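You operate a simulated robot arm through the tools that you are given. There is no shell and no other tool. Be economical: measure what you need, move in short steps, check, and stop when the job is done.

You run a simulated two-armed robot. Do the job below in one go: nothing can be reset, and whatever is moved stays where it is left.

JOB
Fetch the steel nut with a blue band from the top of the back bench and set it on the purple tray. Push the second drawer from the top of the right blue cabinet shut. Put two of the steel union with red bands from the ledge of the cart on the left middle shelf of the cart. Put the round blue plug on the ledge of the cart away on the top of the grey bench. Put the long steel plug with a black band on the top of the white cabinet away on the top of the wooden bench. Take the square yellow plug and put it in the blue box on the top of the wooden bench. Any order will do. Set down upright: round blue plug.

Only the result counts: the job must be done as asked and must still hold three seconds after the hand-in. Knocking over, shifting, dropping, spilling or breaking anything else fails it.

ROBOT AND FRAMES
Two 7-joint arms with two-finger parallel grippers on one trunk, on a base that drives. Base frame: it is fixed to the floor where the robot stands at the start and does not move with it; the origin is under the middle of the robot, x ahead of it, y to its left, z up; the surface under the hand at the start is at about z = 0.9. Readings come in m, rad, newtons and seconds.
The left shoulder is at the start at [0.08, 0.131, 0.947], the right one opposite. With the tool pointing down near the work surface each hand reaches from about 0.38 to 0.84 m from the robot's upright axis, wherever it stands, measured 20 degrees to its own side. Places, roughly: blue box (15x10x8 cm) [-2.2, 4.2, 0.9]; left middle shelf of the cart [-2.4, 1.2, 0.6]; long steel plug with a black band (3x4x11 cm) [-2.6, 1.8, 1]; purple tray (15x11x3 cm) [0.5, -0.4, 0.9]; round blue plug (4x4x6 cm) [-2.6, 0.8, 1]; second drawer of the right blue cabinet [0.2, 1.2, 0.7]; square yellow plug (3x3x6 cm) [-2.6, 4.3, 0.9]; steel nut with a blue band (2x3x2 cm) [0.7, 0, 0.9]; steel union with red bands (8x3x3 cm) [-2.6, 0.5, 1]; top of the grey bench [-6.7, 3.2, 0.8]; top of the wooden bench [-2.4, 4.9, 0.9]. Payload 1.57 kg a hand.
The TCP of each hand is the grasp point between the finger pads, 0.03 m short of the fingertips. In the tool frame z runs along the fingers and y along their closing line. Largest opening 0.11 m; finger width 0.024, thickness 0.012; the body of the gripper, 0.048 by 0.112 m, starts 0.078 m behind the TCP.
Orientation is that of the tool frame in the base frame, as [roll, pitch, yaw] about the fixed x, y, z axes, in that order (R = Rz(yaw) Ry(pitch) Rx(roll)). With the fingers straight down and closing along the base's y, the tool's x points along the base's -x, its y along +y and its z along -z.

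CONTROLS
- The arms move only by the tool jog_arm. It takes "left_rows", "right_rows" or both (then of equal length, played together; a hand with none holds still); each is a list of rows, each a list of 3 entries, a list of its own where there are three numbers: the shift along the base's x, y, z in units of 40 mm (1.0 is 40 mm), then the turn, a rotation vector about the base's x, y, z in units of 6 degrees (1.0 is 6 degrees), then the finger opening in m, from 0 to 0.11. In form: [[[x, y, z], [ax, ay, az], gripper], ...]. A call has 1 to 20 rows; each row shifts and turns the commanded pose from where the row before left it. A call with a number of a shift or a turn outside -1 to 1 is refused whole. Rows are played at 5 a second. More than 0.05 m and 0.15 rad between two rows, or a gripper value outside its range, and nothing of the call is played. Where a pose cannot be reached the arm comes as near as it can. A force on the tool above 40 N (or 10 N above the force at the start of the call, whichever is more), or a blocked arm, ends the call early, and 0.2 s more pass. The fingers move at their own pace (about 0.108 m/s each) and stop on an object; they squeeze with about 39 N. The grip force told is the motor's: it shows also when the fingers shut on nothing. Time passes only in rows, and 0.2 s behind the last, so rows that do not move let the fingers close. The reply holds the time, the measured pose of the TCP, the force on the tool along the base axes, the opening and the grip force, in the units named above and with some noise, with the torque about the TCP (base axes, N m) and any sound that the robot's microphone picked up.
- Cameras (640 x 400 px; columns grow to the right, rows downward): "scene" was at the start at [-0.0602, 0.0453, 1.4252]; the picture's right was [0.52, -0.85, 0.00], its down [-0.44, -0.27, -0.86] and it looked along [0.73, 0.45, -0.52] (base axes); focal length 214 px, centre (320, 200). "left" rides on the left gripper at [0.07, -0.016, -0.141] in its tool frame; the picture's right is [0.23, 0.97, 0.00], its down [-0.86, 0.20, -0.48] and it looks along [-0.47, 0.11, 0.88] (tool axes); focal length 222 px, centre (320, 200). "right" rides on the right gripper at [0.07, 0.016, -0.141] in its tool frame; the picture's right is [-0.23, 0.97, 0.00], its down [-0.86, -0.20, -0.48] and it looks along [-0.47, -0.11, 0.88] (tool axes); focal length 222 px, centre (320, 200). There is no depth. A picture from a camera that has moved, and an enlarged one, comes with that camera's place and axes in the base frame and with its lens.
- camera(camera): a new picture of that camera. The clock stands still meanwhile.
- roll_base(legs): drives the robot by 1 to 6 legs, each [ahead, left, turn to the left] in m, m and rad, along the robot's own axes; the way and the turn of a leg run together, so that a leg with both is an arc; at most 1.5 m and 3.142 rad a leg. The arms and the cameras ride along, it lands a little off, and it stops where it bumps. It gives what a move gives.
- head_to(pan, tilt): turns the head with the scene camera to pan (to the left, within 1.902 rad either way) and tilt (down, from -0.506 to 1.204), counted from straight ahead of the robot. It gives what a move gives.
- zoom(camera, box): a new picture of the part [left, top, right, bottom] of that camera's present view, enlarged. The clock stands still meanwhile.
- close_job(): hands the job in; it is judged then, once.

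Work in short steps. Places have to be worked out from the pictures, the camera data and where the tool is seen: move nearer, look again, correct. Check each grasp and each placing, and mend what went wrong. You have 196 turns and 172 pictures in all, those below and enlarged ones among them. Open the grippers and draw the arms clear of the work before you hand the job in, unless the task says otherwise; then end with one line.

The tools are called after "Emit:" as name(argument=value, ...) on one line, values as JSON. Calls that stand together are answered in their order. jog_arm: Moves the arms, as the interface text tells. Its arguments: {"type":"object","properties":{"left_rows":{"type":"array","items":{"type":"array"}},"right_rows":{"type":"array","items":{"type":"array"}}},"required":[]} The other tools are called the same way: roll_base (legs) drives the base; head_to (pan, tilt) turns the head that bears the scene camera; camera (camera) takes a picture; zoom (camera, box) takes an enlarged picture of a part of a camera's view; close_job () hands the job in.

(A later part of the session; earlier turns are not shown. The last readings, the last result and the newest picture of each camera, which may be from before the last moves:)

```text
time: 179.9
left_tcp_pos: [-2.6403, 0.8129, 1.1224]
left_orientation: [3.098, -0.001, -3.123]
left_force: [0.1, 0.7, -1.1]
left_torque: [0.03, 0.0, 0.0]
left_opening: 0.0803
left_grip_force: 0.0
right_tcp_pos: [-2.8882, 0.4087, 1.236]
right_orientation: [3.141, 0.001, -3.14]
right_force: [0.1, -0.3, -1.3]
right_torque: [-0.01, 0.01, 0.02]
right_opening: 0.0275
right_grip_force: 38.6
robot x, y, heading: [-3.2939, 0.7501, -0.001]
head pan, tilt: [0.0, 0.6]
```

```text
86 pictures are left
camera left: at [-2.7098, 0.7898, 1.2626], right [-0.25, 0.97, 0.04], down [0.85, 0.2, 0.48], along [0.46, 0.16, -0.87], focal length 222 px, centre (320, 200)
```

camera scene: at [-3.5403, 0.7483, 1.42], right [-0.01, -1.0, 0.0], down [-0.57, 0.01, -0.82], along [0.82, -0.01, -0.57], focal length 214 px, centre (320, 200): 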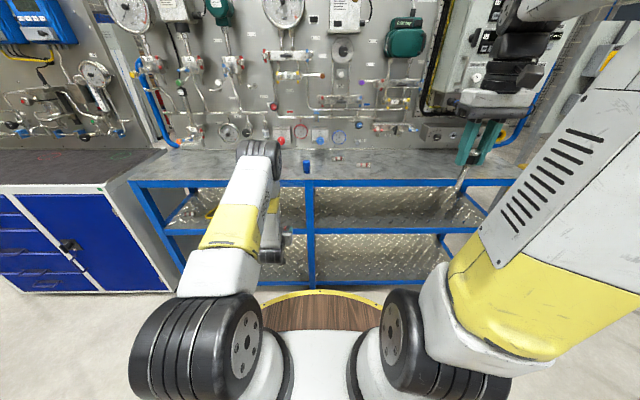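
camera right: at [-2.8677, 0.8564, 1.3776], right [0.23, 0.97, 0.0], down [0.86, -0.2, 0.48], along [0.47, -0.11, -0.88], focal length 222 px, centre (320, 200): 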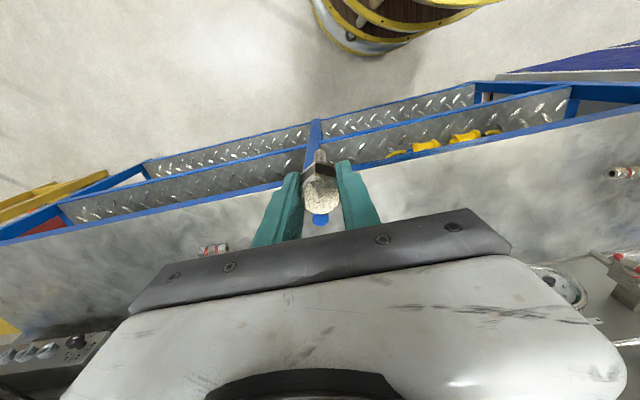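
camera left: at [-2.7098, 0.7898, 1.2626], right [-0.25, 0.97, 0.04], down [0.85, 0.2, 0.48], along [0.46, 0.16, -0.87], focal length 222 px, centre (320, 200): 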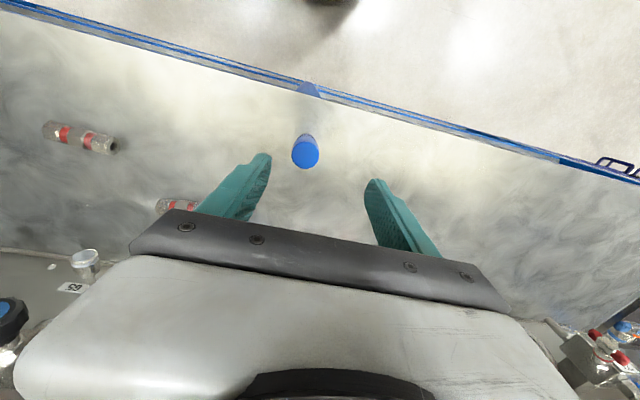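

I'll fix the small roll error, centre on the plug at [-2.634, 0.803] and descend to its head.

Emit:
jog_arm(left_rows=[[[0.15, -0.25, 0], [-0.42, 0, 0], 0.08], [[0, 0, -0.8], [0, 0, 0], 0.08], [[0, 0, -0.8], [0, 0, 0], 0.08], [[0, 0, 0], [0, 0, 0], 0.08]])

Emit:
camera(camera="left")

```text
time: 180.9
left_tcp_pos: [-2.6354, 0.8041, 1.0592]
left_orientation: [-3.139, -0.001, -3.123]
left_force: [-0.3, -0.1, 0.6]
left_torque: [0.03, -0.05, -0.01]
left_opening: 0.0801
left_grip_force: 0.1
right_tcp_pos: [-2.8888, 0.4088, 1.2372]
right_orientation: [3.14, 0.001, -3.141]
right_force: [1.0, -0.9, -1.7]
right_torque: [-0.01, -0.01, -0.01]
right_opening: 0.0276
right_grip_force: 37.9
robot x, y, heading: [-3.291, 0.7491, -0.002]
head pan, tilt: [0.0, 0.6]
```

```text
85 pictures are left
camera left: at [-2.7052, 0.7865, 1.2009], right [-0.25, 0.97, 0.0], down [0.85, 0.22, 0.48], along [0.46, 0.12, -0.88], focal length 222 px, centre (320, 200)
```

left: 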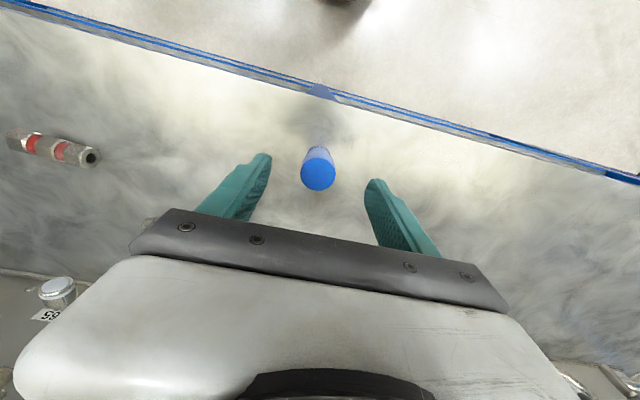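

Centred. I'll descend to z≈1.00 and close.

Emit:
jog_arm(left_rows=[[[0.1, 0, -0.75], [0, 0, 0], 0.08], [[0, 0, -0.7], [0, 0, 0], 0.08], [[0, 0, 0], [0, 0, 0], 0.06], [[0, 0, 0], [0, 0, 0], 0.045], [[0, 0, 0], [0, 0, 0], 0.035], [[0, 0, 0], [0, 0, 0], 0.025], [[0, 0, 0], [0, 0, 0], 0.015], [[0, 0, 0], [0, 0, 0], 0.015]])

Emit:
camera(camera="left")

Emit:
zoom(camera="scene", box=[260, 140, 380, 220])

```text
time: 182.7
left_tcp_pos: [-2.6324, 0.7991, 1.001]
left_orientation: [-3.139, -0.005, -3.121]
left_force: [0.1, 0.5, -0.4]
left_torque: [-0.04, 0.0, 0.02]
left_opening: 0.0317
left_grip_force: 38.7
right_tcp_pos: [-2.8882, 0.4099, 1.2367]
right_orientation: [3.142, 0.001, -3.141]
right_force: [-0.3, -0.8, -1.7]
right_torque: [-0.01, 0.01, 0.0]
right_opening: 0.0277
right_grip_force: 37.9
robot x, y, heading: [-3.2928, 0.7463, 0.005]
head pan, tilt: [0.0, 0.6]
```

```text
84 pictures are left
camera left: at [-2.701, 0.783, 1.1422], right [-0.25, 0.97, 0.0], down [0.85, 0.22, 0.48], along [0.46, 0.12, -0.88], focal length 222 px, centre (320, 200)
```

left: 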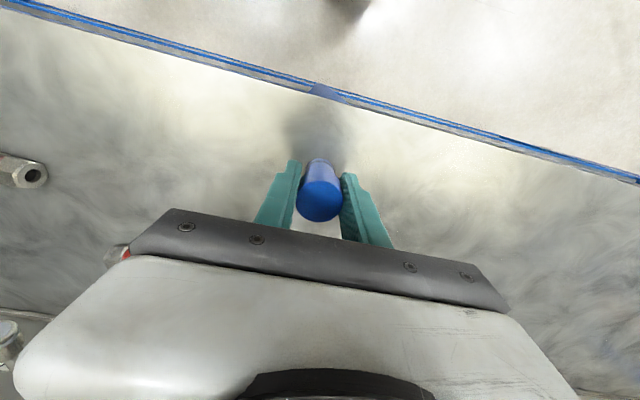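

```text
5.00 times, centred on (320, 180) of scene
camera zoom: at [-3.3399, 0.7467, 1.42], right [0.0, -1.0, 0.0], down [-0.57, 0.0, -0.82], along [0.82, 0.0, -0.57], focal length 1072 px, centre (320, 300)
```

zoom: 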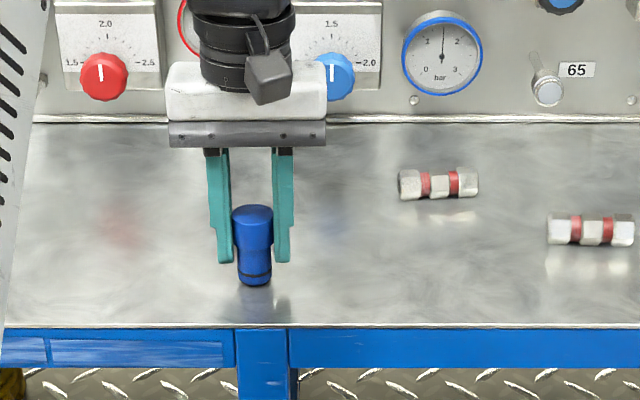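

Gripped with the axis upright (bottom 51 mm below the TCP). I'll lift, then back the base away.

Emit:
jog_arm(left_rows=[[[0, 0, 0.5], [0, 0, 0], 0.015], [[0, 0, 1], [0, 0, 0], 0.015], [[0, 0, 1], [0, 0, 0], 0.015], [[0, 0, 1], [0, 0, 0], 0.015], [[-0.5, 0.5, 0.5], [0, 0, 0], 0.015], [[-0.5, 0.8, 0], [0, 0, 0], 0.015], [[-0.5, 0.8, 0], [0, 0, 0], 0.015], [[-0.5, 0.8, 0], [0, 0, 0], 0.015], [[-0.5, 0.8, 0], [0, 0, 0], 0.015]])

Emit:
roll_base(legs=[[-0.3, 0, 0]])

Emit:
head_to(pan=0.6, tilt=0.6)

Emit:
camera(camera="scene")

```text
time: 184.7
left_tcp_pos: [-2.7298, 0.9498, 1.1585]
left_orientation: [-3.14, -0.002, -3.122]
left_force: [0.6, -0.5, -0.8]
left_torque: [0.02, 0.03, 0.03]
left_opening: 0.0317
left_grip_force: 38.6
right_tcp_pos: [-2.8888, 0.409, 1.2361]
right_orientation: [3.141, -0.002, 3.141]
right_force: [0.0, 0.3, -1.0]
right_torque: [0.02, 0.0, 0.02]
right_opening: 0.0275
right_grip_force: 38.2
robot x, y, heading: [-3.2919, 0.7468, -0.001]
head pan, tilt: [0.0, 0.6]
```

```text
time: 186.8
left_tcp_pos: [-3.0378, 0.9524, 1.1594]
left_orientation: [-3.14, -0.004, -3.117]
left_force: [0.2, -0.5, -1.3]
left_torque: [0.02, -0.01, 0.0]
left_opening: 0.0319
left_grip_force: 38.5
right_tcp_pos: [-3.1948, 0.4098, 1.2363]
right_orientation: [3.141, -0.002, -3.135]
right_force: [-0.5, 0.3, -2.6]
right_torque: [-0.01, 0.03, -0.01]
right_opening: 0.0275
right_grip_force: 38.1
robot x, y, heading: [-3.6022, 0.7497, 0.006]
head pan, tilt: [0.0, 0.6]
```

```text
time: 187.8
left_tcp_pos: [-3.0376, 0.9531, 1.1591]
left_orientation: [-3.139, -0.002, -3.117]
left_force: [-0.4, 0.1, -0.4]
left_torque: [0.0, 0.02, -0.04]
left_opening: 0.0318
left_grip_force: 39.0
right_tcp_pos: [-3.1935, 0.4101, 1.2364]
right_orientation: [-3.141, 0.0, -3.137]
right_force: [-0.5, 0.1, -0.5]
right_torque: [0.06, -0.02, -0.01]
right_opening: 0.0274
right_grip_force: 37.3
robot x, y, heading: [-3.5976, 0.7496, 0.002]
head pan, tilt: [0.6, 0.6]
```

```text
82 pictures are left
camera scene: at [-3.6624, 0.7956, 1.42], right [0.57, -0.82, 0.0], down [-0.47, -0.32, -0.82], along [0.68, 0.47, -0.57], focal length 214 px, centre (320, 200)
```

scene: 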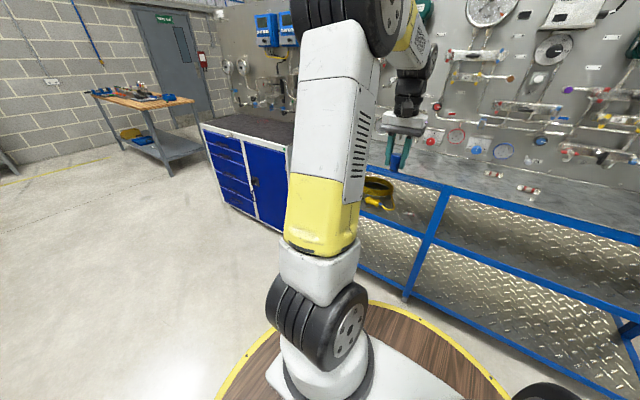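

Both items are held. I'll drive back to the gap beside the wooden bench and turn to face it.

Emit:
roll_base(legs=[[0, 1.3, 0], [0, 1.3, 0], [0, 0, 1.571]])

Emit:
head_to(pan=-0.3, tilt=0.5)

Emit:
camera(camera="scene")

```text
time: 204.4
left_tcp_pos: [-3.7014, 3.9637, 1.1594]
left_orientation: [-3.14, -0.002, -1.62]
left_force: [0.6, -0.1, -0.9]
left_torque: [-0.03, -0.04, -0.01]
left_opening: 0.0317
left_grip_force: 38.8
right_tcp_pos: [-3.1715, 3.7671, 1.2361]
right_orientation: [3.141, 0.0, -1.638]
right_force: [-1.1, -0.3, -1.5]
right_torque: [-0.01, -0.03, 0.02]
right_opening: 0.0277
right_grip_force: 38.3
robot x, y, heading: [-3.5349, 3.3906, 1.504]
head pan, tilt: [0.6, 0.6]
```

```text
time: 205.6
left_tcp_pos: [-3.7008, 3.9634, 1.1582]
left_orientation: [-3.139, -0.003, -1.621]
left_force: [-0.1, -0.5, -0.1]
left_torque: [0.06, -0.01, -0.01]
left_opening: 0.0318
left_grip_force: 38.3
right_tcp_pos: [-3.1708, 3.7679, 1.2367]
right_orientation: [3.14, 0.001, -1.64]
right_force: [-0.5, 0.6, -1.3]
right_torque: [-0.01, 0.0, 0.0]
right_opening: 0.0277
right_grip_force: 37.9
robot x, y, heading: [-3.5383, 3.3905, 1.504]
head pan, tilt: [-0.3, 0.499]
```

```text
81 pictures are left
camera scene: at [-3.5118, 3.3329, 1.4291], right [0.93, -0.36, 0.0], down [-0.17, -0.45, -0.88], along [0.32, 0.82, -0.48], focal length 214 px, centre (320, 200)
```

scene: 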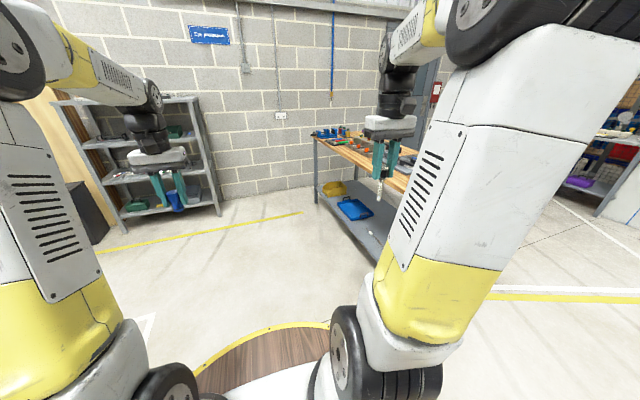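

I'll straighten, strafe right to the bench and move in.

Emit:
roll_base(legs=[[0, 0, 0.067], [0, -0.75, 0], [0.15, 0, 0]])

Emit:
head_to(pan=-0.3, tilt=0.7)

Emit:
camera(camera="scene")

Emit:
camera(camera="right")

```text
time: 211.1
left_tcp_pos: [-2.9777, 4.0984, 1.1589]
left_orientation: [-3.139, -0.003, -1.555]
left_force: [0.4, -0.2, -0.4]
left_torque: [0.0, -0.03, -0.01]
left_opening: 0.0318
left_grip_force: 38.9
right_tcp_pos: [-2.4358, 3.9378, 1.2354]
right_orientation: [3.14, 0.001, -1.574]
right_force: [0.2, 0.1, -1.4]
right_torque: [0.02, 0.03, -0.01]
right_opening: 0.0275
right_grip_force: 38.0
robot x, y, heading: [-2.7793, 3.5371, 1.566]
head pan, tilt: [-0.3, 0.499]
```

```text
time: 211.8
left_tcp_pos: [-2.9766, 4.0995, 1.1568]
left_orientation: [-3.141, -0.002, -1.558]
left_force: [-0.3, -1.2, -0.5]
left_torque: [0.0, -0.01, 0.05]
left_opening: 0.0317
left_grip_force: 39.1
right_tcp_pos: [-2.4359, 3.9379, 1.2362]
right_orientation: [3.141, -0.002, -1.575]
right_force: [-0.4, 0.9, -1.3]
right_torque: [0.01, -0.01, 0.0]
right_opening: 0.0277
right_grip_force: 37.8
robot x, y, heading: [-2.7791, 3.5358, 1.566]
head pan, tilt: [-0.3, 0.7]
```

```text
80 pictures are left
camera scene: at [-2.7493, 3.4763, 1.4115], right [0.95, -0.3, 0.0], down [-0.19, -0.61, -0.77], along [0.23, 0.73, -0.64], focal length 214 px, centre (320, 200)
```

scene: 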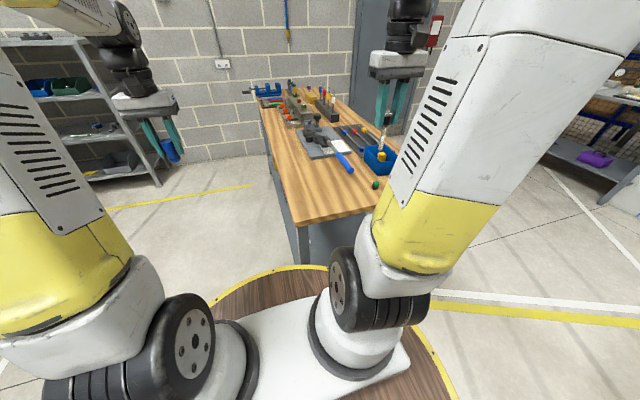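

```text
79 pictures are left
camera right: at [-2.4516, 3.8675, 1.3776], right [-0.97, 0.23, 0.0], down [0.2, 0.85, 0.48], along [0.11, 0.46, -0.88], focal length 222 px, centre (320, 200)
```

right: 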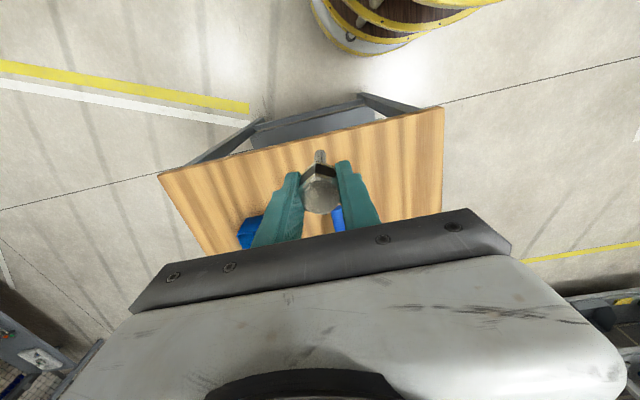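

There is a free spot at about [-2.56, 4.13], clear of the lever handle (end at [-2.42, 4.13]). I'll carry the long plug there and come down.

Emit:
jog_arm(right_rows=[[[-0.39, 0.6, 0], [0, 0, 0], 0.0], [[-0.39, 0.6, 0], [0, 0, 0], 0.0], [[-0.39, 0.6, 0], [0, 0, 0], 0.0], [[-0.39, 0.6, -0.5], [0, 0, 0], 0.0], [[-0.39, 0.6, -0.5], [0, 0, 0], 0.0], [[-0.39, 0.6, -0.8], [0, 0, 0], 0.0], [[-0.39, 0.6, -0.8], [0, 0, 0], 0.0], [[-0.39, 0.6, -0.8], [0, 0, 0], 0.0], [[0, 0, -0.8], [0, 0, 0], 0.0], [[0, 0, 0], [0, 0, 0], 0.0]])

Emit:
camera(camera="right")

Emit:
zoom(camera="scene", box=[240, 60, 440, 240])

```text
time: 214.1
left_tcp_pos: [-2.9772, 4.0992, 1.1575]
left_orientation: [-3.14, -0.003, -1.557]
left_force: [0.0, 0.8, -0.9]
left_torque: [-0.02, 0.01, -0.02]
left_opening: 0.0314
left_grip_force: 39.0
right_tcp_pos: [-2.5589, 4.1301, 1.0681]
right_orientation: [3.141, 0.0, -1.575]
right_force: [-0.4, -0.5, -1.1]
right_torque: [0.02, 0.04, 0.07]
right_opening: 0.0278
right_grip_force: 38.0
robot x, y, heading: [-2.7764, 3.5351, 1.568]
head pan, tilt: [-0.3, 0.7]
```

```text
78 pictures are left
camera right: at [-2.5746, 4.0605, 1.2085], right [-0.97, 0.23, 0.0], down [0.2, 0.85, 0.48], along [0.11, 0.47, -0.88], focal length 222 px, centre (320, 200)
```

right: 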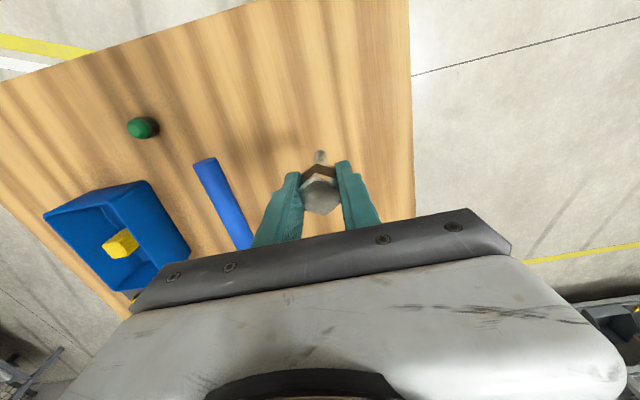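

```text
2.22 times, centred on (340, 150) of scene
camera zoom: at [-2.7493, 3.4765, 1.4114], right [0.95, -0.3, 0.0], down [-0.19, -0.61, -0.76], along [0.23, 0.73, -0.64], focal length 477 px, centre (276, 311)
```

zoom: 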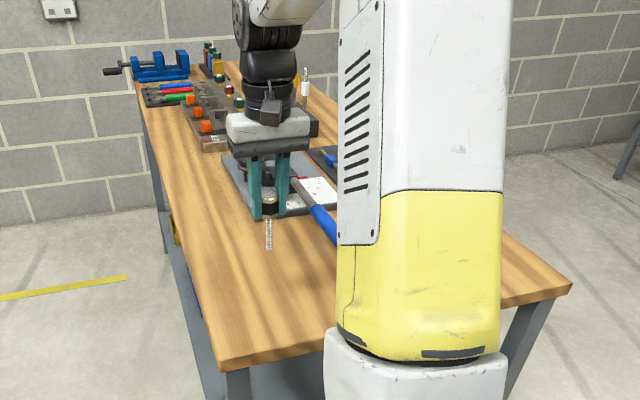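

It is hanging vertical over free wood. I'll lower to near contact.

Emit:
jog_arm(right_rows=[[[0, 0, -0.7], [0, 0, 0], 0.0], [[0, 0, -0.5], [0, 0, 0], 0.0], [[0, 0, -0.15], [0, 0, 0], 0.0], [[0, 0, 0], [0, 0, 0], 0.0]])

```text
time: 215.1
left_tcp_pos: [-2.9765, 4.1001, 1.1586]
left_orientation: [-3.139, -0.004, -1.555]
left_force: [0.1, 0.1, -1.4]
left_torque: [0.01, -0.02, -0.02]
left_opening: 0.0318
left_grip_force: 38.4
right_tcp_pos: [-2.5605, 4.1305, 1.0144]
right_orientation: [-3.14, -0.002, -1.573]
right_force: [0.4, -0.3, -1.5]
right_torque: [0.0, -0.01, -0.04]
right_opening: 0.0277
right_grip_force: 38.1
robot x, y, heading: [-2.7765, 3.5366, 1.569]
head pan, tilt: [-0.3, 0.7]
```

Emit:
jog_arm(right_rows=[[[0, 0, -0.12], [0, 0, 0], 0.0], [[0, 0, -0.1], [0, 0, 0], 0.0], [[0, 0, -0.08], [0, 0, 0], 0.0], [[0, 0, 0], [0, 0, 0], 0.0]])

Emit:
zoom(camera="scene", box=[320, 130, 400, 190])

```text
time: 216.1
left_tcp_pos: [-2.9776, 4.0998, 1.158]
left_orientation: [-3.139, -0.005, -1.556]
left_force: [0.0, 0.1, -0.2]
left_torque: [0.03, 0.03, 0.01]
left_opening: 0.0317
left_grip_force: 39.1
right_tcp_pos: [-2.5611, 4.1302, 1.0025]
right_orientation: [3.141, 0.0, -1.574]
right_force: [0.6, 0.5, -1.8]
right_torque: [0.01, 0.01, -0.03]
right_opening: 0.0276
right_grip_force: 37.8
robot x, y, heading: [-2.7766, 3.5365, 1.567]
head pan, tilt: [-0.3, 0.7]
```

```text
6.67 times, centred on (360, 160) of scene
camera zoom: at [-2.7493, 3.4764, 1.4114], right [0.95, -0.3, 0.0], down [-0.19, -0.61, -0.76], along [0.23, 0.73, -0.64], focal length 1430 px, centre (53, 467)
```

zoom: 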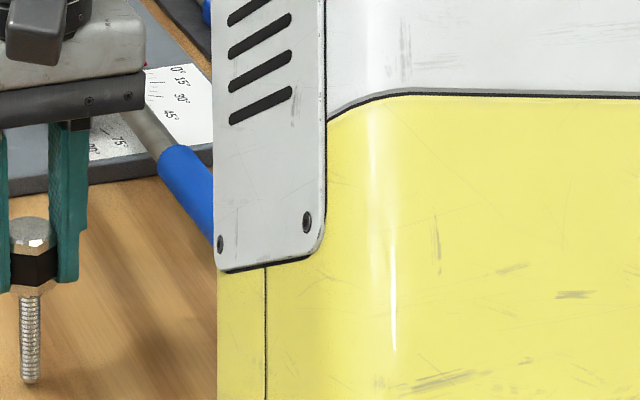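

The stem end is about 7 mm above the wood. I'll go down in 2 mm steps.

Emit:
jog_arm(right_rows=[[[0, 0, -0.06], [0, 0, 0], 0.0], [[0, 0, -0.05], [0, 0, 0], 0.0], [[0, 0, -0.04], [0, 0, 0], 0.0], [[0, 0, 0], [0, 0, 0], 0.0]])

```text
time: 217.1
left_tcp_pos: [-2.9763, 4.0992, 1.1591]
left_orientation: [-3.141, -0.003, -1.555]
left_force: [-0.5, 0.2, -1.3]
left_torque: [-0.02, 0.01, -0.02]
left_opening: 0.0317
left_grip_force: 39.3
right_tcp_pos: [-2.5611, 4.1311, 0.9965]
right_orientation: [-3.141, -0.002, -1.576]
right_force: [-0.8, -2.9, 12.5]
right_torque: [-0.39, 0.06, 0.03]
right_opening: 0.0277
right_grip_force: 37.9
robot x, y, heading: [-2.7778, 3.5383, 1.572]
head pan, tilt: [-0.3, 0.7]
```

Contact. I'll ease off 0.8 mm, open and watch.

Emit:
jog_arm(right_rows=[[[0, 0, 0.02], [0, 0, 0], 0.0], [[0, 0, 0], [0, 0, 0], 0.035], [[0, 0, 0], [0, 0, 0], 0.05], [[0, 0, 0], [0, 0, 0], 0.07], [[0, 0, 0], [0, 0, 0], 0.07]])

Emit:
camera(camera="right")

Emit:
zoom(camera="scene", box=[320, 130, 400, 190])

```text
time: 218.2
left_tcp_pos: [-2.9775, 4.0976, 1.1597]
left_orientation: [-3.141, -0.004, -1.555]
left_force: [-0.1, 0.6, -0.8]
left_torque: [0.01, 0.01, -0.03]
left_opening: 0.0315
left_grip_force: 38.8
right_tcp_pos: [-2.5611, 4.1318, 0.9961]
right_orientation: [3.141, -0.002, -1.573]
right_force: [-0.2, -0.1, 0.6]
right_torque: [0.01, -0.03, 0.03]
right_opening: 0.0699
right_grip_force: 0.0
robot x, y, heading: [-2.7768, 3.536, 1.57]
head pan, tilt: [-0.3, 0.7]
```

```text
75 pictures are left
camera right: at [-2.5762, 4.061, 1.138], right [-0.97, 0.23, 0.0], down [0.2, 0.85, 0.48], along [0.11, 0.46, -0.88], focal length 222 px, centre (320, 200)
```

right: 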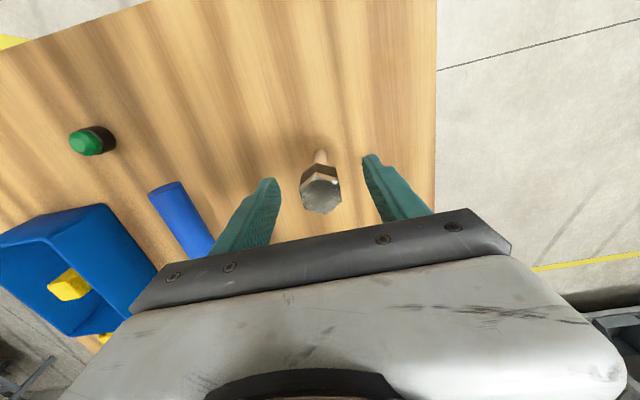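

```text
6.67 times, centred on (360, 160) of scene
camera zoom: at [-2.7493, 3.4764, 1.4114], right [0.95, -0.3, 0.0], down [-0.19, -0.61, -0.76], along [0.23, 0.73, -0.64], focal length 1430 px, centre (53, 467)
```

zoom: 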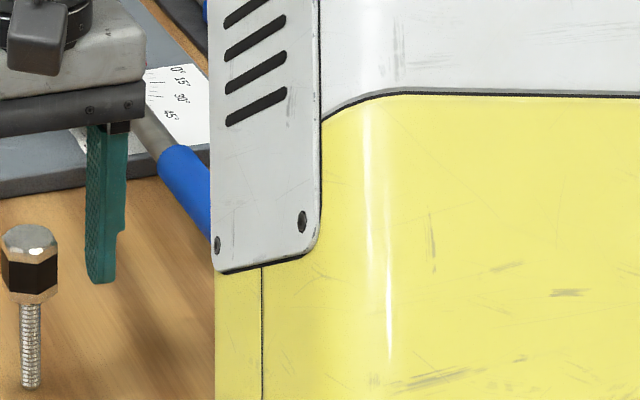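

It seems to stand. I'll wait briefly and look again before lifting.

Emit:
jog_arm(right_rows=[[[0, 0, 0], [0, 0, 0], 0.08], [[0, 0, 0], [0, 0, 0], 0.08], [[0, 0, 0], [0, 0, 0], 0.08], [[0, 0, 0], [0, 0, 0], 0.08]])

Emit:
zoom(camera="scene", box=[300, 120, 380, 190])

Emit:
zoom(camera="right", box=[260, 120, 380, 240])

```text
time: 219.2
left_tcp_pos: [-2.9755, 4.0996, 1.1596]
left_orientation: [-3.139, -0.002, -1.556]
left_force: [-0.2, -0.2, -0.7]
left_torque: [-0.03, 0.02, -0.02]
left_opening: 0.0317
left_grip_force: 39.6
right_tcp_pos: [-2.5608, 4.1323, 0.9963]
right_orientation: [-3.141, -0.002, -1.575]
right_force: [-0.1, -0.4, -0.4]
right_torque: [0.02, 0.01, -0.01]
right_opening: 0.0799
right_grip_force: 0.1
robot x, y, heading: [-2.7775, 3.5395, 1.567]
head pan, tilt: [-0.3, 0.7]
```

```text
5.71 times, centred on (340, 155) of scene
camera zoom: at [-2.7493, 3.4764, 1.4114], right [0.95, -0.3, 0.0], down [-0.19, -0.61, -0.76], along [0.23, 0.73, -0.64], focal length 1226 px, centre (206, 457)
```

zoom: 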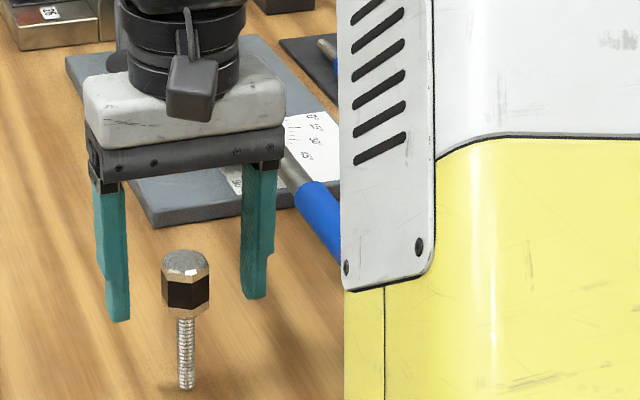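

```text
3.33 times, centred on (320, 180) of right
camera zoom: at [-2.5762, 4.061, 1.138], right [-0.97, 0.23, 0.0], down [0.2, 0.85, 0.48], along [0.11, 0.46, -0.88], focal length 740 px, centre (320, 267)
```

zoom: 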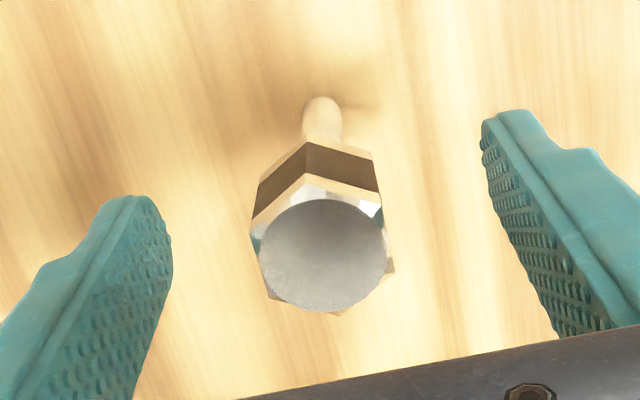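

It stands stably. I'll lift the right hand straight up, retract it, and check again.

Emit:
jog_arm(right_rows=[[[0, 0, 0.5], [0, 0, 0], 0.08], [[0, 0, 1], [0, 0, 0], 0.08], [[0, 0, 1], [0, 0, 0], 0.08], [[0, 0, 1], [0, 0, 0], 0.08], [[0, 0, 1], [0, 0, 0], 0.08], [[0.6, -0.6, 0], [0, 0, 0], 0.08], [[0.6, -0.6, 0], [0, 0, 0], 0.08], [[0.6, -0.6, 0], [0, 0, 0], 0.06], [[0.6, -0.6, 0], [0, 0, 0], 0.05], [[0, -0.6, 0], [0, 0, 0], 0.05], [[0, -0.6, 0], [0, 0, 0], 0.05]])

Emit:
zoom(camera="scene", box=[240, 60, 440, 240])

```text
time: 221.7
left_tcp_pos: [-2.9773, 4.1007, 1.159]
left_orientation: [-3.14, -0.002, -1.556]
left_force: [0.0, 0.4, -0.5]
left_torque: [0.02, -0.01, 0.02]
left_opening: 0.0315
left_grip_force: 38.9
right_tcp_pos: [-2.464, 3.9848, 1.1755]
right_orientation: [-3.14, 0.002, -1.574]
right_force: [0.1, 0.1, 0.0]
right_torque: [0.02, 0.03, 0.0]
right_opening: 0.0502
right_grip_force: 0.0
robot x, y, heading: [-2.7776, 3.5359, 1.565]
head pan, tilt: [-0.3, 0.7]
```

```text
2.22 times, centred on (340, 150) of scene
camera zoom: at [-2.7493, 3.4766, 1.4114], right [0.95, -0.3, 0.0], down [-0.19, -0.61, -0.76], along [0.23, 0.73, -0.64], focal length 477 px, centre (276, 311)
```

zoom: 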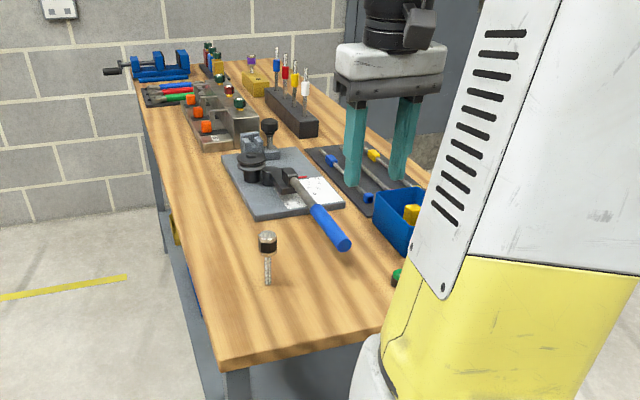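

The long plug stands on the bench. Next is the grey bench: I'll back off, turn to face -x, and look for a route.

Emit:
roll_base(legs=[[-0.15, 0, 0], [0, 0.4, 0], [0, 0, 1.574]])

Emit:
head_to(pan=0, tilt=0.2)

Emit:
camera(camera="scene")

Emit:
head_to(pan=-0.8, tilt=0.4)

Emit:
camera(camera="scene")

```text
time: 229.0
left_tcp_pos: [-3.7224, 3.1669, 1.1593]
left_orientation: [-3.14, -0.002, 0.05]
left_force: [-1.3, 0.6, -0.4]
left_torque: [-0.03, 0.03, -0.01]
left_opening: 0.0315
left_grip_force: 39.1
right_tcp_pos: [-3.6258, 3.6847, 1.175]
right_orientation: [-3.141, 0.0, 0.03]
right_force: [0.1, 0.6, 1.6]
right_torque: [0.0, 0.0, -0.04]
right_opening: 0.0502
right_grip_force: 0.1
robot x, y, heading: [-3.1682, 3.3842, -3.108]
head pan, tilt: [-0.3, 0.7]
```

```text
time: 229.9
left_tcp_pos: [-3.7215, 3.1676, 1.1598]
left_orientation: [-3.141, -0.002, 0.049]
left_force: [-0.1, -0.1, -0.3]
left_torque: [-0.05, 0.0, 0.02]
left_opening: 0.0316
left_grip_force: 39.3
right_tcp_pos: [-3.6255, 3.6845, 1.1749]
right_orientation: [3.141, -0.001, 0.033]
right_force: [-0.3, 0.0, 0.5]
right_torque: [0.0, 0.0, -0.01]
right_opening: 0.0501
right_grip_force: 0.0
robot x, y, heading: [-3.1686, 3.3876, -3.108]
head pan, tilt: [0.0, 0.201]
```

```text
70 pictures are left
camera scene: at [-3.1174, 3.3855, 1.4567], right [-0.03, 1.0, 0.0], down [0.2, 0.01, -0.98], along [-0.98, -0.03, -0.2], focal length 214 px, centre (320, 200)
```

scene: 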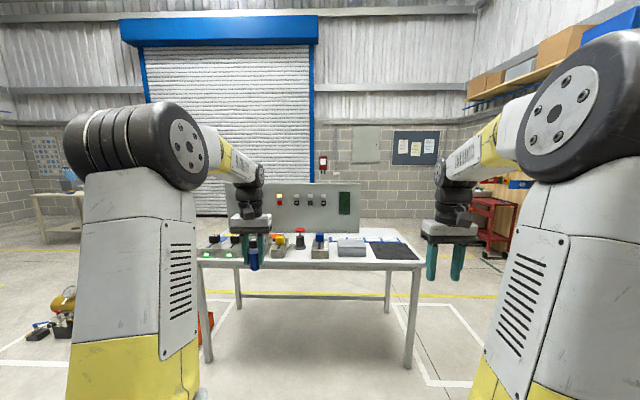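

```text
time: 231.0
left_tcp_pos: [-3.7224, 3.167, 1.1572]
left_orientation: [-3.139, -0.002, 0.048]
left_force: [0.0, 0.2, 0.3]
left_torque: [-0.04, -0.02, -0.02]
left_opening: 0.0314
left_grip_force: 39.0
right_tcp_pos: [-3.6249, 3.684, 1.1763]
right_orientation: [-3.141, 0.001, 0.031]
right_force: [0.3, -0.4, 0.1]
right_torque: [-0.03, -0.01, 0.0]
right_opening: 0.0502
right_grip_force: 0.0
robot x, y, heading: [-3.1702, 3.3858, -3.11]
head pan, tilt: [-0.799, 0.4]
```

```text
69 pictures are left
camera scene: at [-3.0909, 3.4527, 1.4383], right [0.69, 0.72, 0.0], down [0.28, -0.27, -0.92], along [-0.66, 0.64, -0.39], focal length 214 px, centre (320, 200)
```

scene: 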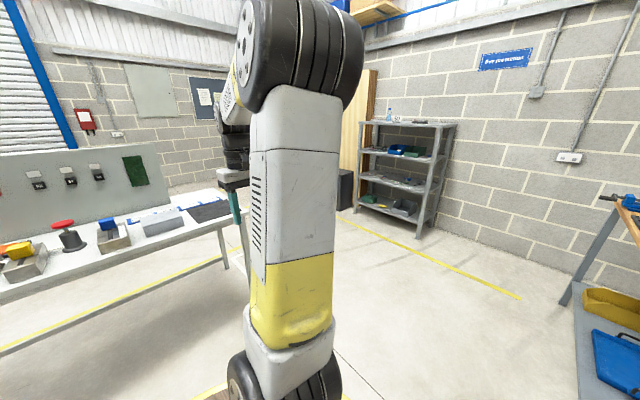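

The labelled grey bench is the one behind the panel console (front at x≈-6.45). I'll route around the console's right end via y≈4.8.

Emit:
roll_base(legs=[[0, 0, -0.034], [0.3, 0, 0], [0, -1.4, 0]])

Emit:
head_to(pan=0.2, tilt=0.3)

Emit:
camera(camera="scene")

```text
time: 240.2
left_tcp_pos: [-4.0297, 4.6054, 1.1596]
left_orientation: [-3.14, -0.003, 0.032]
left_force: [-0.3, -0.2, -0.2]
left_torque: [0.0, 0.01, 0.01]
left_opening: 0.0316
left_grip_force: 38.9
right_tcp_pos: [-3.9211, 5.1202, 1.1757]
right_orientation: [-3.141, 0.0, 0.011]
right_force: [-0.1, 0.5, -0.6]
right_torque: [0.01, -0.03, -0.04]
right_opening: 0.0501
right_grip_force: 0.0
robot x, y, heading: [-3.4707, 4.8128, -3.132]
head pan, tilt: [-0.799, 0.4]
```

```text
time: 241.4
left_tcp_pos: [-4.0282, 4.6048, 1.1594]
left_orientation: [-3.14, -0.003, 0.031]
left_force: [0.9, 0.0, -0.1]
left_torque: [0.02, -0.01, -0.02]
left_opening: 0.0315
left_grip_force: 38.7
right_tcp_pos: [-3.9228, 5.1213, 1.1755]
right_orientation: [-3.142, 0.0, 0.011]
right_force: [0.2, -0.4, 0.7]
right_torque: [0.01, -0.02, 0.04]
right_opening: 0.0503
right_grip_force: 0.1
robot x, y, heading: [-3.4706, 4.8124, -3.129]
head pan, tilt: [0.201, 0.3]
```

```text
68 pictures are left
camera scene: at [-3.4185, 4.7941, 1.4475], right [-0.21, 0.98, 0.0], down [0.29, 0.06, -0.96], along [-0.93, -0.2, -0.3], focal length 214 px, centre (320, 200)
```

scene: 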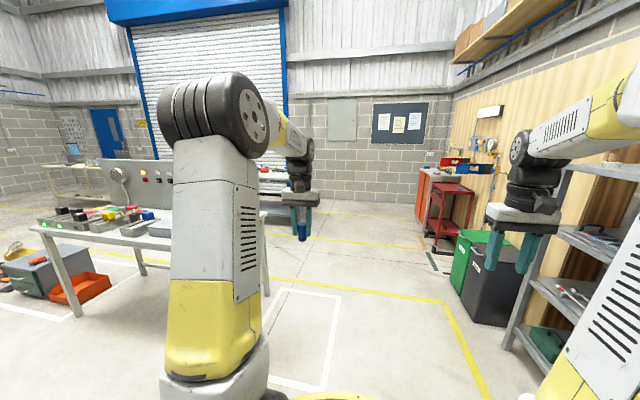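

The corridor is clear. I'll drive ahead past the console and look left at the grey bench.

Emit:
roll_base(legs=[[0, 0, -0.012], [1.2, 0, 0], [1.0, 0, 0]])

Emit:
head_to(pan=0.8, tilt=0.4)

Emit:
camera(camera="scene")

```text
time: 252.8
left_tcp_pos: [-6.2721, 4.6623, 1.1587]
left_orientation: [-3.14, -0.003, -0.008]
left_force: [-0.6, 0.1, -0.5]
left_torque: [0.02, -0.02, 0.03]
left_opening: 0.0318
left_grip_force: 38.8
right_tcp_pos: [-6.1464, 5.1719, 1.1757]
right_orientation: [3.14, -0.001, -0.027]
right_force: [-0.3, 0.0, 0.4]
right_torque: [0.0, -0.01, -0.01]
right_opening: 0.0502
right_grip_force: 0.0
robot x, y, heading: [-5.7032, 4.8471, 3.121]
head pan, tilt: [0.201, 0.3]
```

```text
time: 253.8
left_tcp_pos: [-6.2724, 4.6616, 1.1591]
left_orientation: [-3.142, -0.004, -0.007]
left_force: [0.5, -0.4, 0.0]
left_torque: [-0.02, 0.01, 0.01]
left_opening: 0.0318
left_grip_force: 39.1
right_tcp_pos: [-6.1466, 5.172, 1.1756]
right_orientation: [3.141, 0.0, -0.026]
right_force: [0.6, 0.8, 0.1]
right_torque: [0.0, -0.02, 0.01]
right_opening: 0.0502
right_grip_force: 0.1
robot x, y, heading: [-5.7079, 4.8493, 3.114]
head pan, tilt: [0.799, 0.4]
```

```text
67 pictures are left
camera scene: at [-5.6296, 4.7788, 1.4383], right [-0.7, 0.72, 0.0], down [0.28, 0.27, -0.92], along [-0.66, -0.64, -0.39], focal length 214 px, centre (320, 200)
```

scene: 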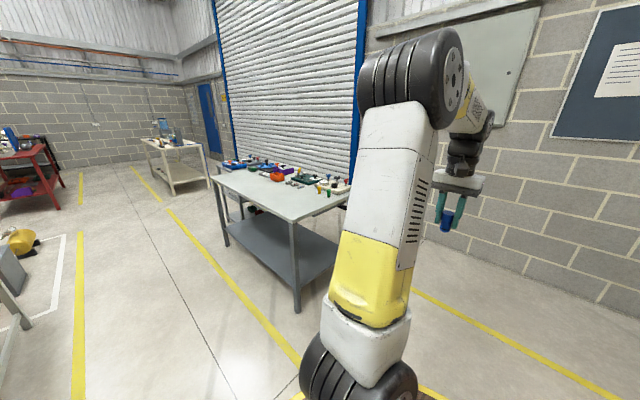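

The grey bench's front edge is at x≈-6.36, y 2.55–3.82, and its front half looks free. I'll zoom in.

Emit:
zoom(camera="scene", box=[200, 140, 360, 240])

```text
4.00 times, centred on (280, 190) of scene
camera zoom: at [-5.6296, 4.7788, 1.4383], right [-0.7, 0.72, 0.0], down [0.28, 0.27, -0.92], along [-0.66, -0.64, -0.39], focal length 858 px, centre (480, 240)
```

zoom: 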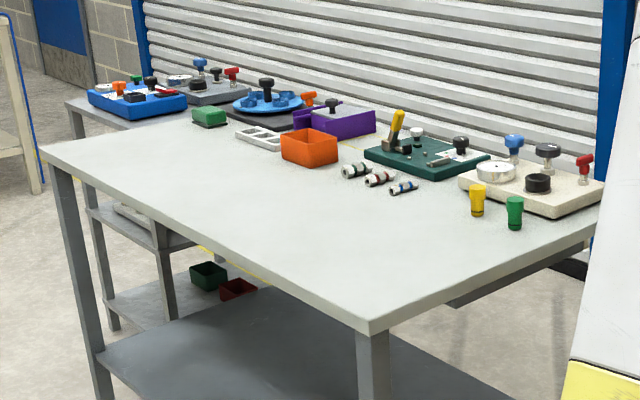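

Large free area. I'll strafe left in front of the bench.

Emit:
roll_base(legs=[[0, 0, 0.027], [0, 1.0, 0], [0, 0.45, 0]])

Emit:
head_to(pan=0.0, tilt=0.65)

Emit:
camera(camera="scene")

Emit:
camera(camera="left")

```text
time: 261.6
left_tcp_pos: [-6.2629, 3.2056, 1.1587]
left_orientation: [-3.14, -0.004, 0.029]
left_force: [0.7, -0.2, -0.7]
left_torque: [0.0, -0.01, 0.01]
left_opening: 0.0318
left_grip_force: 39.2
right_tcp_pos: [-6.1548, 3.7211, 1.1762]
right_orientation: [-3.139, 0.0, 0.009]
right_force: [-0.6, -0.5, -0.3]
right_torque: [0.0, -0.02, 0.04]
right_opening: 0.0501
right_grip_force: 0.1
robot x, y, heading: [-5.7065, 3.4137, -3.13]
head pan, tilt: [0.799, 0.4]
```

```text
time: 262.7
left_tcp_pos: [-6.2631, 3.2057, 1.1589]
left_orientation: [-3.14, -0.004, 0.029]
left_force: [0.2, -0.6, -0.9]
left_torque: [-0.01, -0.01, -0.02]
left_opening: 0.0317
left_grip_force: 39.3
right_tcp_pos: [-6.1545, 3.7213, 1.1754]
right_orientation: [-3.141, 0.001, 0.009]
right_force: [-1.0, 0.4, -0.6]
right_torque: [0.0, 0.0, 0.02]
right_opening: 0.0502
right_grip_force: 0.1
robot x, y, heading: [-5.7008, 3.4134, -3.135]
head pan, tilt: [0.0, 0.649]
```

```text
65 pictures are left
camera scene: at [-5.6472, 3.4114, 1.4158], right [-0.01, 1.0, 0.0], down [0.6, 0.01, -0.8], along [-0.8, -0.01, -0.6], focal length 214 px, centre (320, 200)
```

scene: 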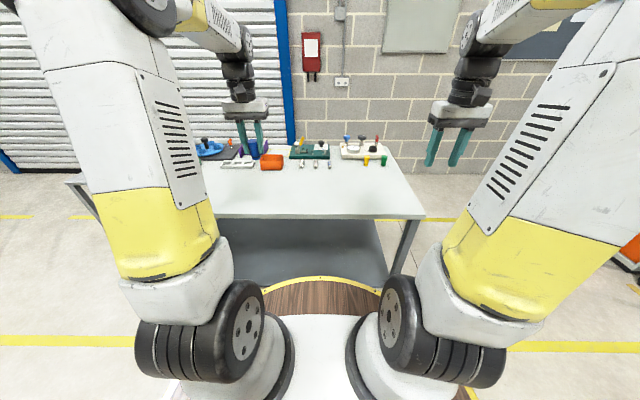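

```text
64 pictures are left
camera left: at [-6.1943, 3.2247, 1.3001], right [0.25, -0.97, 0.0], down [-0.85, -0.22, 0.48], along [-0.46, -0.12, -0.88], focal length 222 px, centre (320, 200)
```

left: 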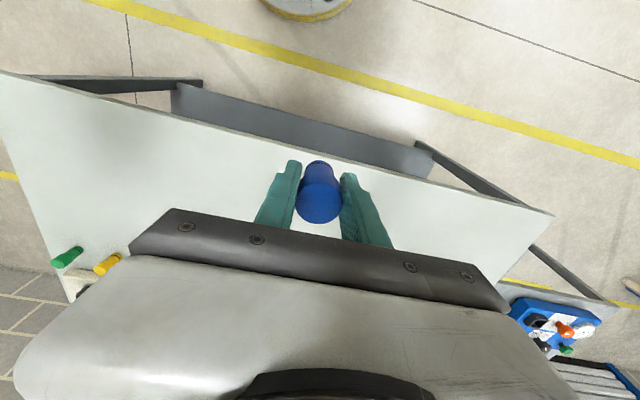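

I'll drive 0.15 m closer and bring the plug over [-6.51, 3.2].

Emit:
roll_base(legs=[[0.15, 0, 0]])

Emit:
jog_arm(left_rows=[[[-0.8, 0, -0.5], [0, 0, 0], 0.015], [[-0.8, 0, -0.5], [0, 0, 0], 0.015], [[-0.8, 0, -0.8], [0, 0, 0], 0.015], [[0, 0, -0.9], [0, 0, 0], 0.015], [[0, 0, -0.9], [0, 0, 0], 0.015], [[0, 0, -0.9], [0, 0, 0], 0.015], [[0, 0, -0.9], [0, 0, 0], 0.015], [[0, 0, 0], [0, 0, 0], 0.015]])

Emit:
camera(camera="left")

Emit:
zoom(camera="scene", box=[190, 90, 430, 260])

```text
time: 264.1
left_tcp_pos: [-6.4135, 3.2032, 1.1596]
left_orientation: [-3.14, -0.005, 0.032]
left_force: [-0.5, 0.0, -1.2]
left_torque: [0.0, -0.02, 0.0]
left_opening: 0.0319
left_grip_force: 39.2
right_tcp_pos: [-6.309, 3.7174, 1.1757]
right_orientation: [3.142, -0.001, 0.012]
right_force: [-0.2, 0.5, -1.3]
right_torque: [-0.02, 0.04, 0.02]
right_opening: 0.0502
right_grip_force: 0.1
robot x, y, heading: [-5.8527, 3.4129, -3.131]
head pan, tilt: [0.0, 0.649]
```

```text
time: 265.9
left_tcp_pos: [-6.5089, 3.2019, 0.9456]
left_orientation: [-3.139, -0.003, 0.031]
left_force: [-0.2, -0.3, -0.5]
left_torque: [-0.01, -0.01, -0.01]
left_opening: 0.0318
left_grip_force: 39.4
right_tcp_pos: [-6.3079, 3.718, 1.1765]
right_orientation: [3.141, 0.001, 0.011]
right_force: [0.5, -0.5, -0.1]
right_torque: [0.0, -0.02, -0.03]
right_opening: 0.0501
right_grip_force: 0.1
robot x, y, heading: [-5.8549, 3.4093, -3.125]
head pan, tilt: [0.0, 0.649]
```

```text
63 pictures are left
camera left: at [-6.4404, 3.2205, 1.0859], right [0.26, -0.97, 0.0], down [-0.85, -0.23, 0.48], along [-0.46, -0.12, -0.88], focal length 222 px, centre (320, 200)
```

left: 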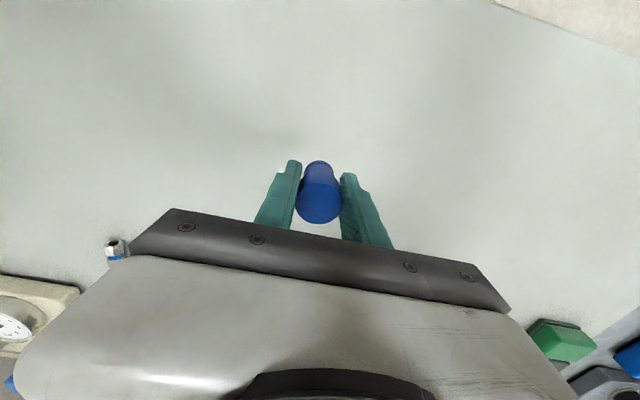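

```text
2.35 times, centred on (310, 175) of scene
camera zoom: at [-5.799, 3.4102, 1.4158], right [-0.01, 1.0, 0.0], down [0.6, 0.01, -0.8], along [-0.8, -0.01, -0.6], focal length 505 px, centre (344, 259)
```

zoom: 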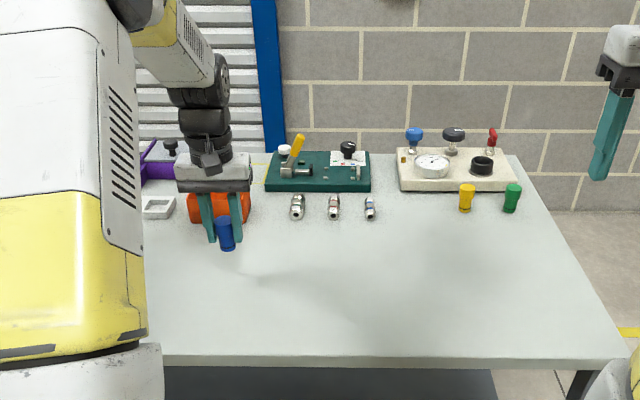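

Open surface below. I'll lower to near contact.

Emit:
jog_arm(left_rows=[[[0, 0, -0.9], [0, 0, 0], 0.015], [[0, 0, -0.8], [0, 0, 0], 0.015], [[0, 0, -0.3], [0, 0, 0], 0.015], [[0, 0, 0], [0, 0, 0], 0.015]])

Emit:
zoom(camera="scene", box=[230, 150, 310, 210])

```text
time: 266.9
left_tcp_pos: [-6.5112, 3.2016, 0.8653]
left_orientation: [-3.139, 0.002, 0.031]
left_force: [0.8, 0.1, 36.5]
left_torque: [-0.04, 0.25, 0.03]
left_opening: 0.0322
left_grip_force: 39.0
right_tcp_pos: [-6.307, 3.7184, 1.1759]
right_orientation: [3.141, 0.001, 0.013]
right_force: [-0.6, 0.2, 0.8]
right_torque: [-0.02, 0.03, -0.02]
right_opening: 0.0504
right_grip_force: 0.0
robot x, y, heading: [-5.8536, 3.4089, -3.13]
head pan, tilt: [0.0, 0.649]
```

```text
6.67 times, centred on (270, 180) of scene
camera zoom: at [-5.7978, 3.4106, 1.4157], right [-0.01, 1.0, 0.0], down [0.6, 0.01, -0.8], along [-0.8, -0.01, -0.6], focal length 1430 px, centre (653, 333)
```

zoom: 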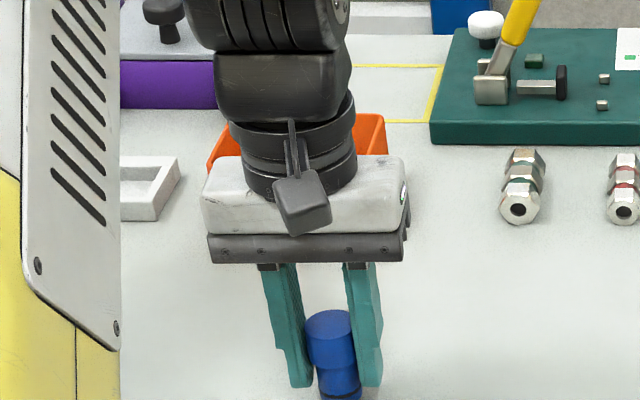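

Contact already, at 36 N (bench ≈0.814). I'll ease upward to relieve it.

Emit:
jog_arm(left_rows=[[[0, 0, 0.05], [0, 0, 0], 0.015], [[0, 0, 0], [0, 0, 0], 0.015]])

Emit:
zoom(camera="scene", box=[230, 170, 310, 220])

```text
time: 267.5
left_tcp_pos: [-6.5105, 3.2034, 0.8668]
left_orientation: [-3.14, 0.002, 0.031]
left_force: [-9.2, -3.0, 28.6]
left_torque: [-0.17, 0.66, -0.02]
left_opening: 0.0316
left_grip_force: 38.6
right_tcp_pos: [-6.3072, 3.7185, 1.176]
right_orientation: [3.141, 0.001, 0.012]
right_force: [0.4, 0.2, -0.4]
right_torque: [0.01, -0.04, 0.02]
right_opening: 0.0499
right_grip_force: 0.2
robot x, y, heading: [-5.8569, 3.4109, -3.129]
head pan, tilt: [0.0, 0.649]
```

```text
8.00 times, centred on (270, 195) of scene
camera zoom: at [-5.7985, 3.4103, 1.4157], right [-0.01, 1.0, 0.0], down [0.6, 0.01, -0.8], along [-0.8, -0.01, -0.6], focal length 1716 px, centre (720, 240)
```

zoom: 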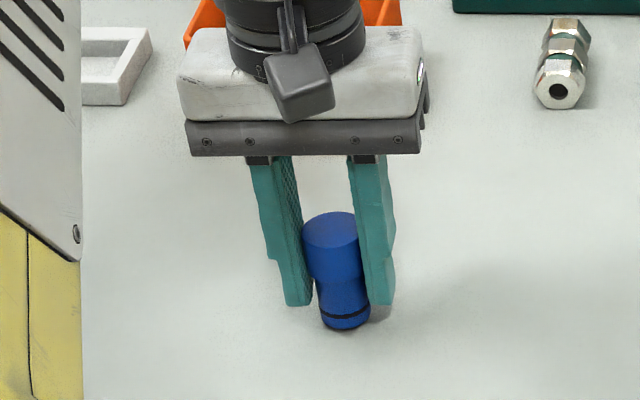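

Still 29 N, so I'll ease up further.

Emit:
jog_arm(left_rows=[[[0, 0, 0.06], [0, 0, 0], 0.015], [[0, 0, 0.04], [0, 0, 0], 0.015], [[0, 0, 0], [0, 0, 0], 0.015]])

```text
time: 268.3
left_tcp_pos: [-6.5073, 3.2026, 0.8668]
left_orientation: [-3.139, -0.007, 0.031]
left_force: [-1.0, -0.3, -0.9]
left_torque: [0.05, 0.01, -0.01]
left_opening: 0.0317
left_grip_force: 38.9
right_tcp_pos: [-6.3072, 3.7182, 1.175]
right_orientation: [3.141, 0.0, 0.012]
right_force: [-0.3, -1.2, 0.5]
right_torque: [0.01, 0.0, -0.04]
right_opening: 0.0501
right_grip_force: 0.0
robot x, y, heading: [-5.8544, 3.4119, -3.129]
head pan, tilt: [0.0, 0.649]
```

Just off the surface. I'll lower 1.2 mm to touch.

Emit:
jog_arm(left_rows=[[[0, 0, -0.03], [0, 0, 0], 0.015], [[0, 0, 0], [0, 0, 0], 0.015]])

Emit:
zoom(camera="left", box=[240, 120, 400, 260])

```text
time: 268.9
left_tcp_pos: [-6.5095, 3.2016, 0.8672]
left_orientation: [-3.14, -0.004, 0.032]
left_force: [0.1, 0.0, -0.9]
left_torque: [-0.03, -0.03, -0.01]
left_opening: 0.0317
left_grip_force: 38.6
right_tcp_pos: [-6.308, 3.7176, 1.1754]
right_orientation: [-3.141, 0.0, 0.012]
right_force: [-0.6, 0.4, -0.5]
right_torque: [0.02, -0.01, 0.01]
right_opening: 0.0502
right_grip_force: 0.1
robot x, y, heading: [-5.8538, 3.4109, -3.133]
head pan, tilt: [0.0, 0.649]
```

```text
2.86 times, centred on (320, 190) of left
camera zoom: at [-6.4412, 3.2209, 1.0088], right [0.26, -0.97, 0.0], down [-0.85, -0.23, 0.47], along [-0.46, -0.12, -0.88], focal length 635 px, centre (320, 229)
```

zoom: 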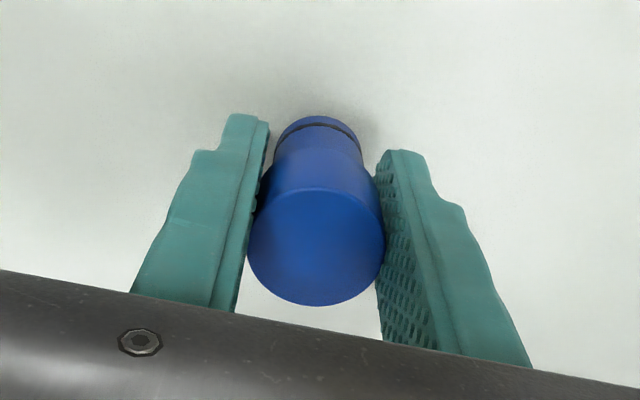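

The plug looks vertical. I'll lower a touch more and check for contact.

Emit:
jog_arm(left_rows=[[[0, 0, -0.04], [0, 0, 0], 0.015], [[0, 0, 0], [0, 0, 0], 0.015]])

```text
time: 269.5
left_tcp_pos: [-6.5101, 3.2017, 0.8658]
left_orientation: [-3.141, -0.003, 0.033]
left_force: [-0.3, 0.0, -0.9]
left_torque: [0.02, 0.01, 0.01]
left_opening: 0.0317
left_grip_force: 38.8
right_tcp_pos: [-6.3068, 3.7174, 1.1752]
right_orientation: [3.141, -0.001, 0.013]
right_force: [0.3, 0.0, -0.7]
right_torque: [-0.02, 0.03, -0.05]
right_opening: 0.0502
right_grip_force: 0.1
robot x, y, heading: [-5.855, 3.4121, -3.13]
head pan, tilt: [0.0, 0.649]
```

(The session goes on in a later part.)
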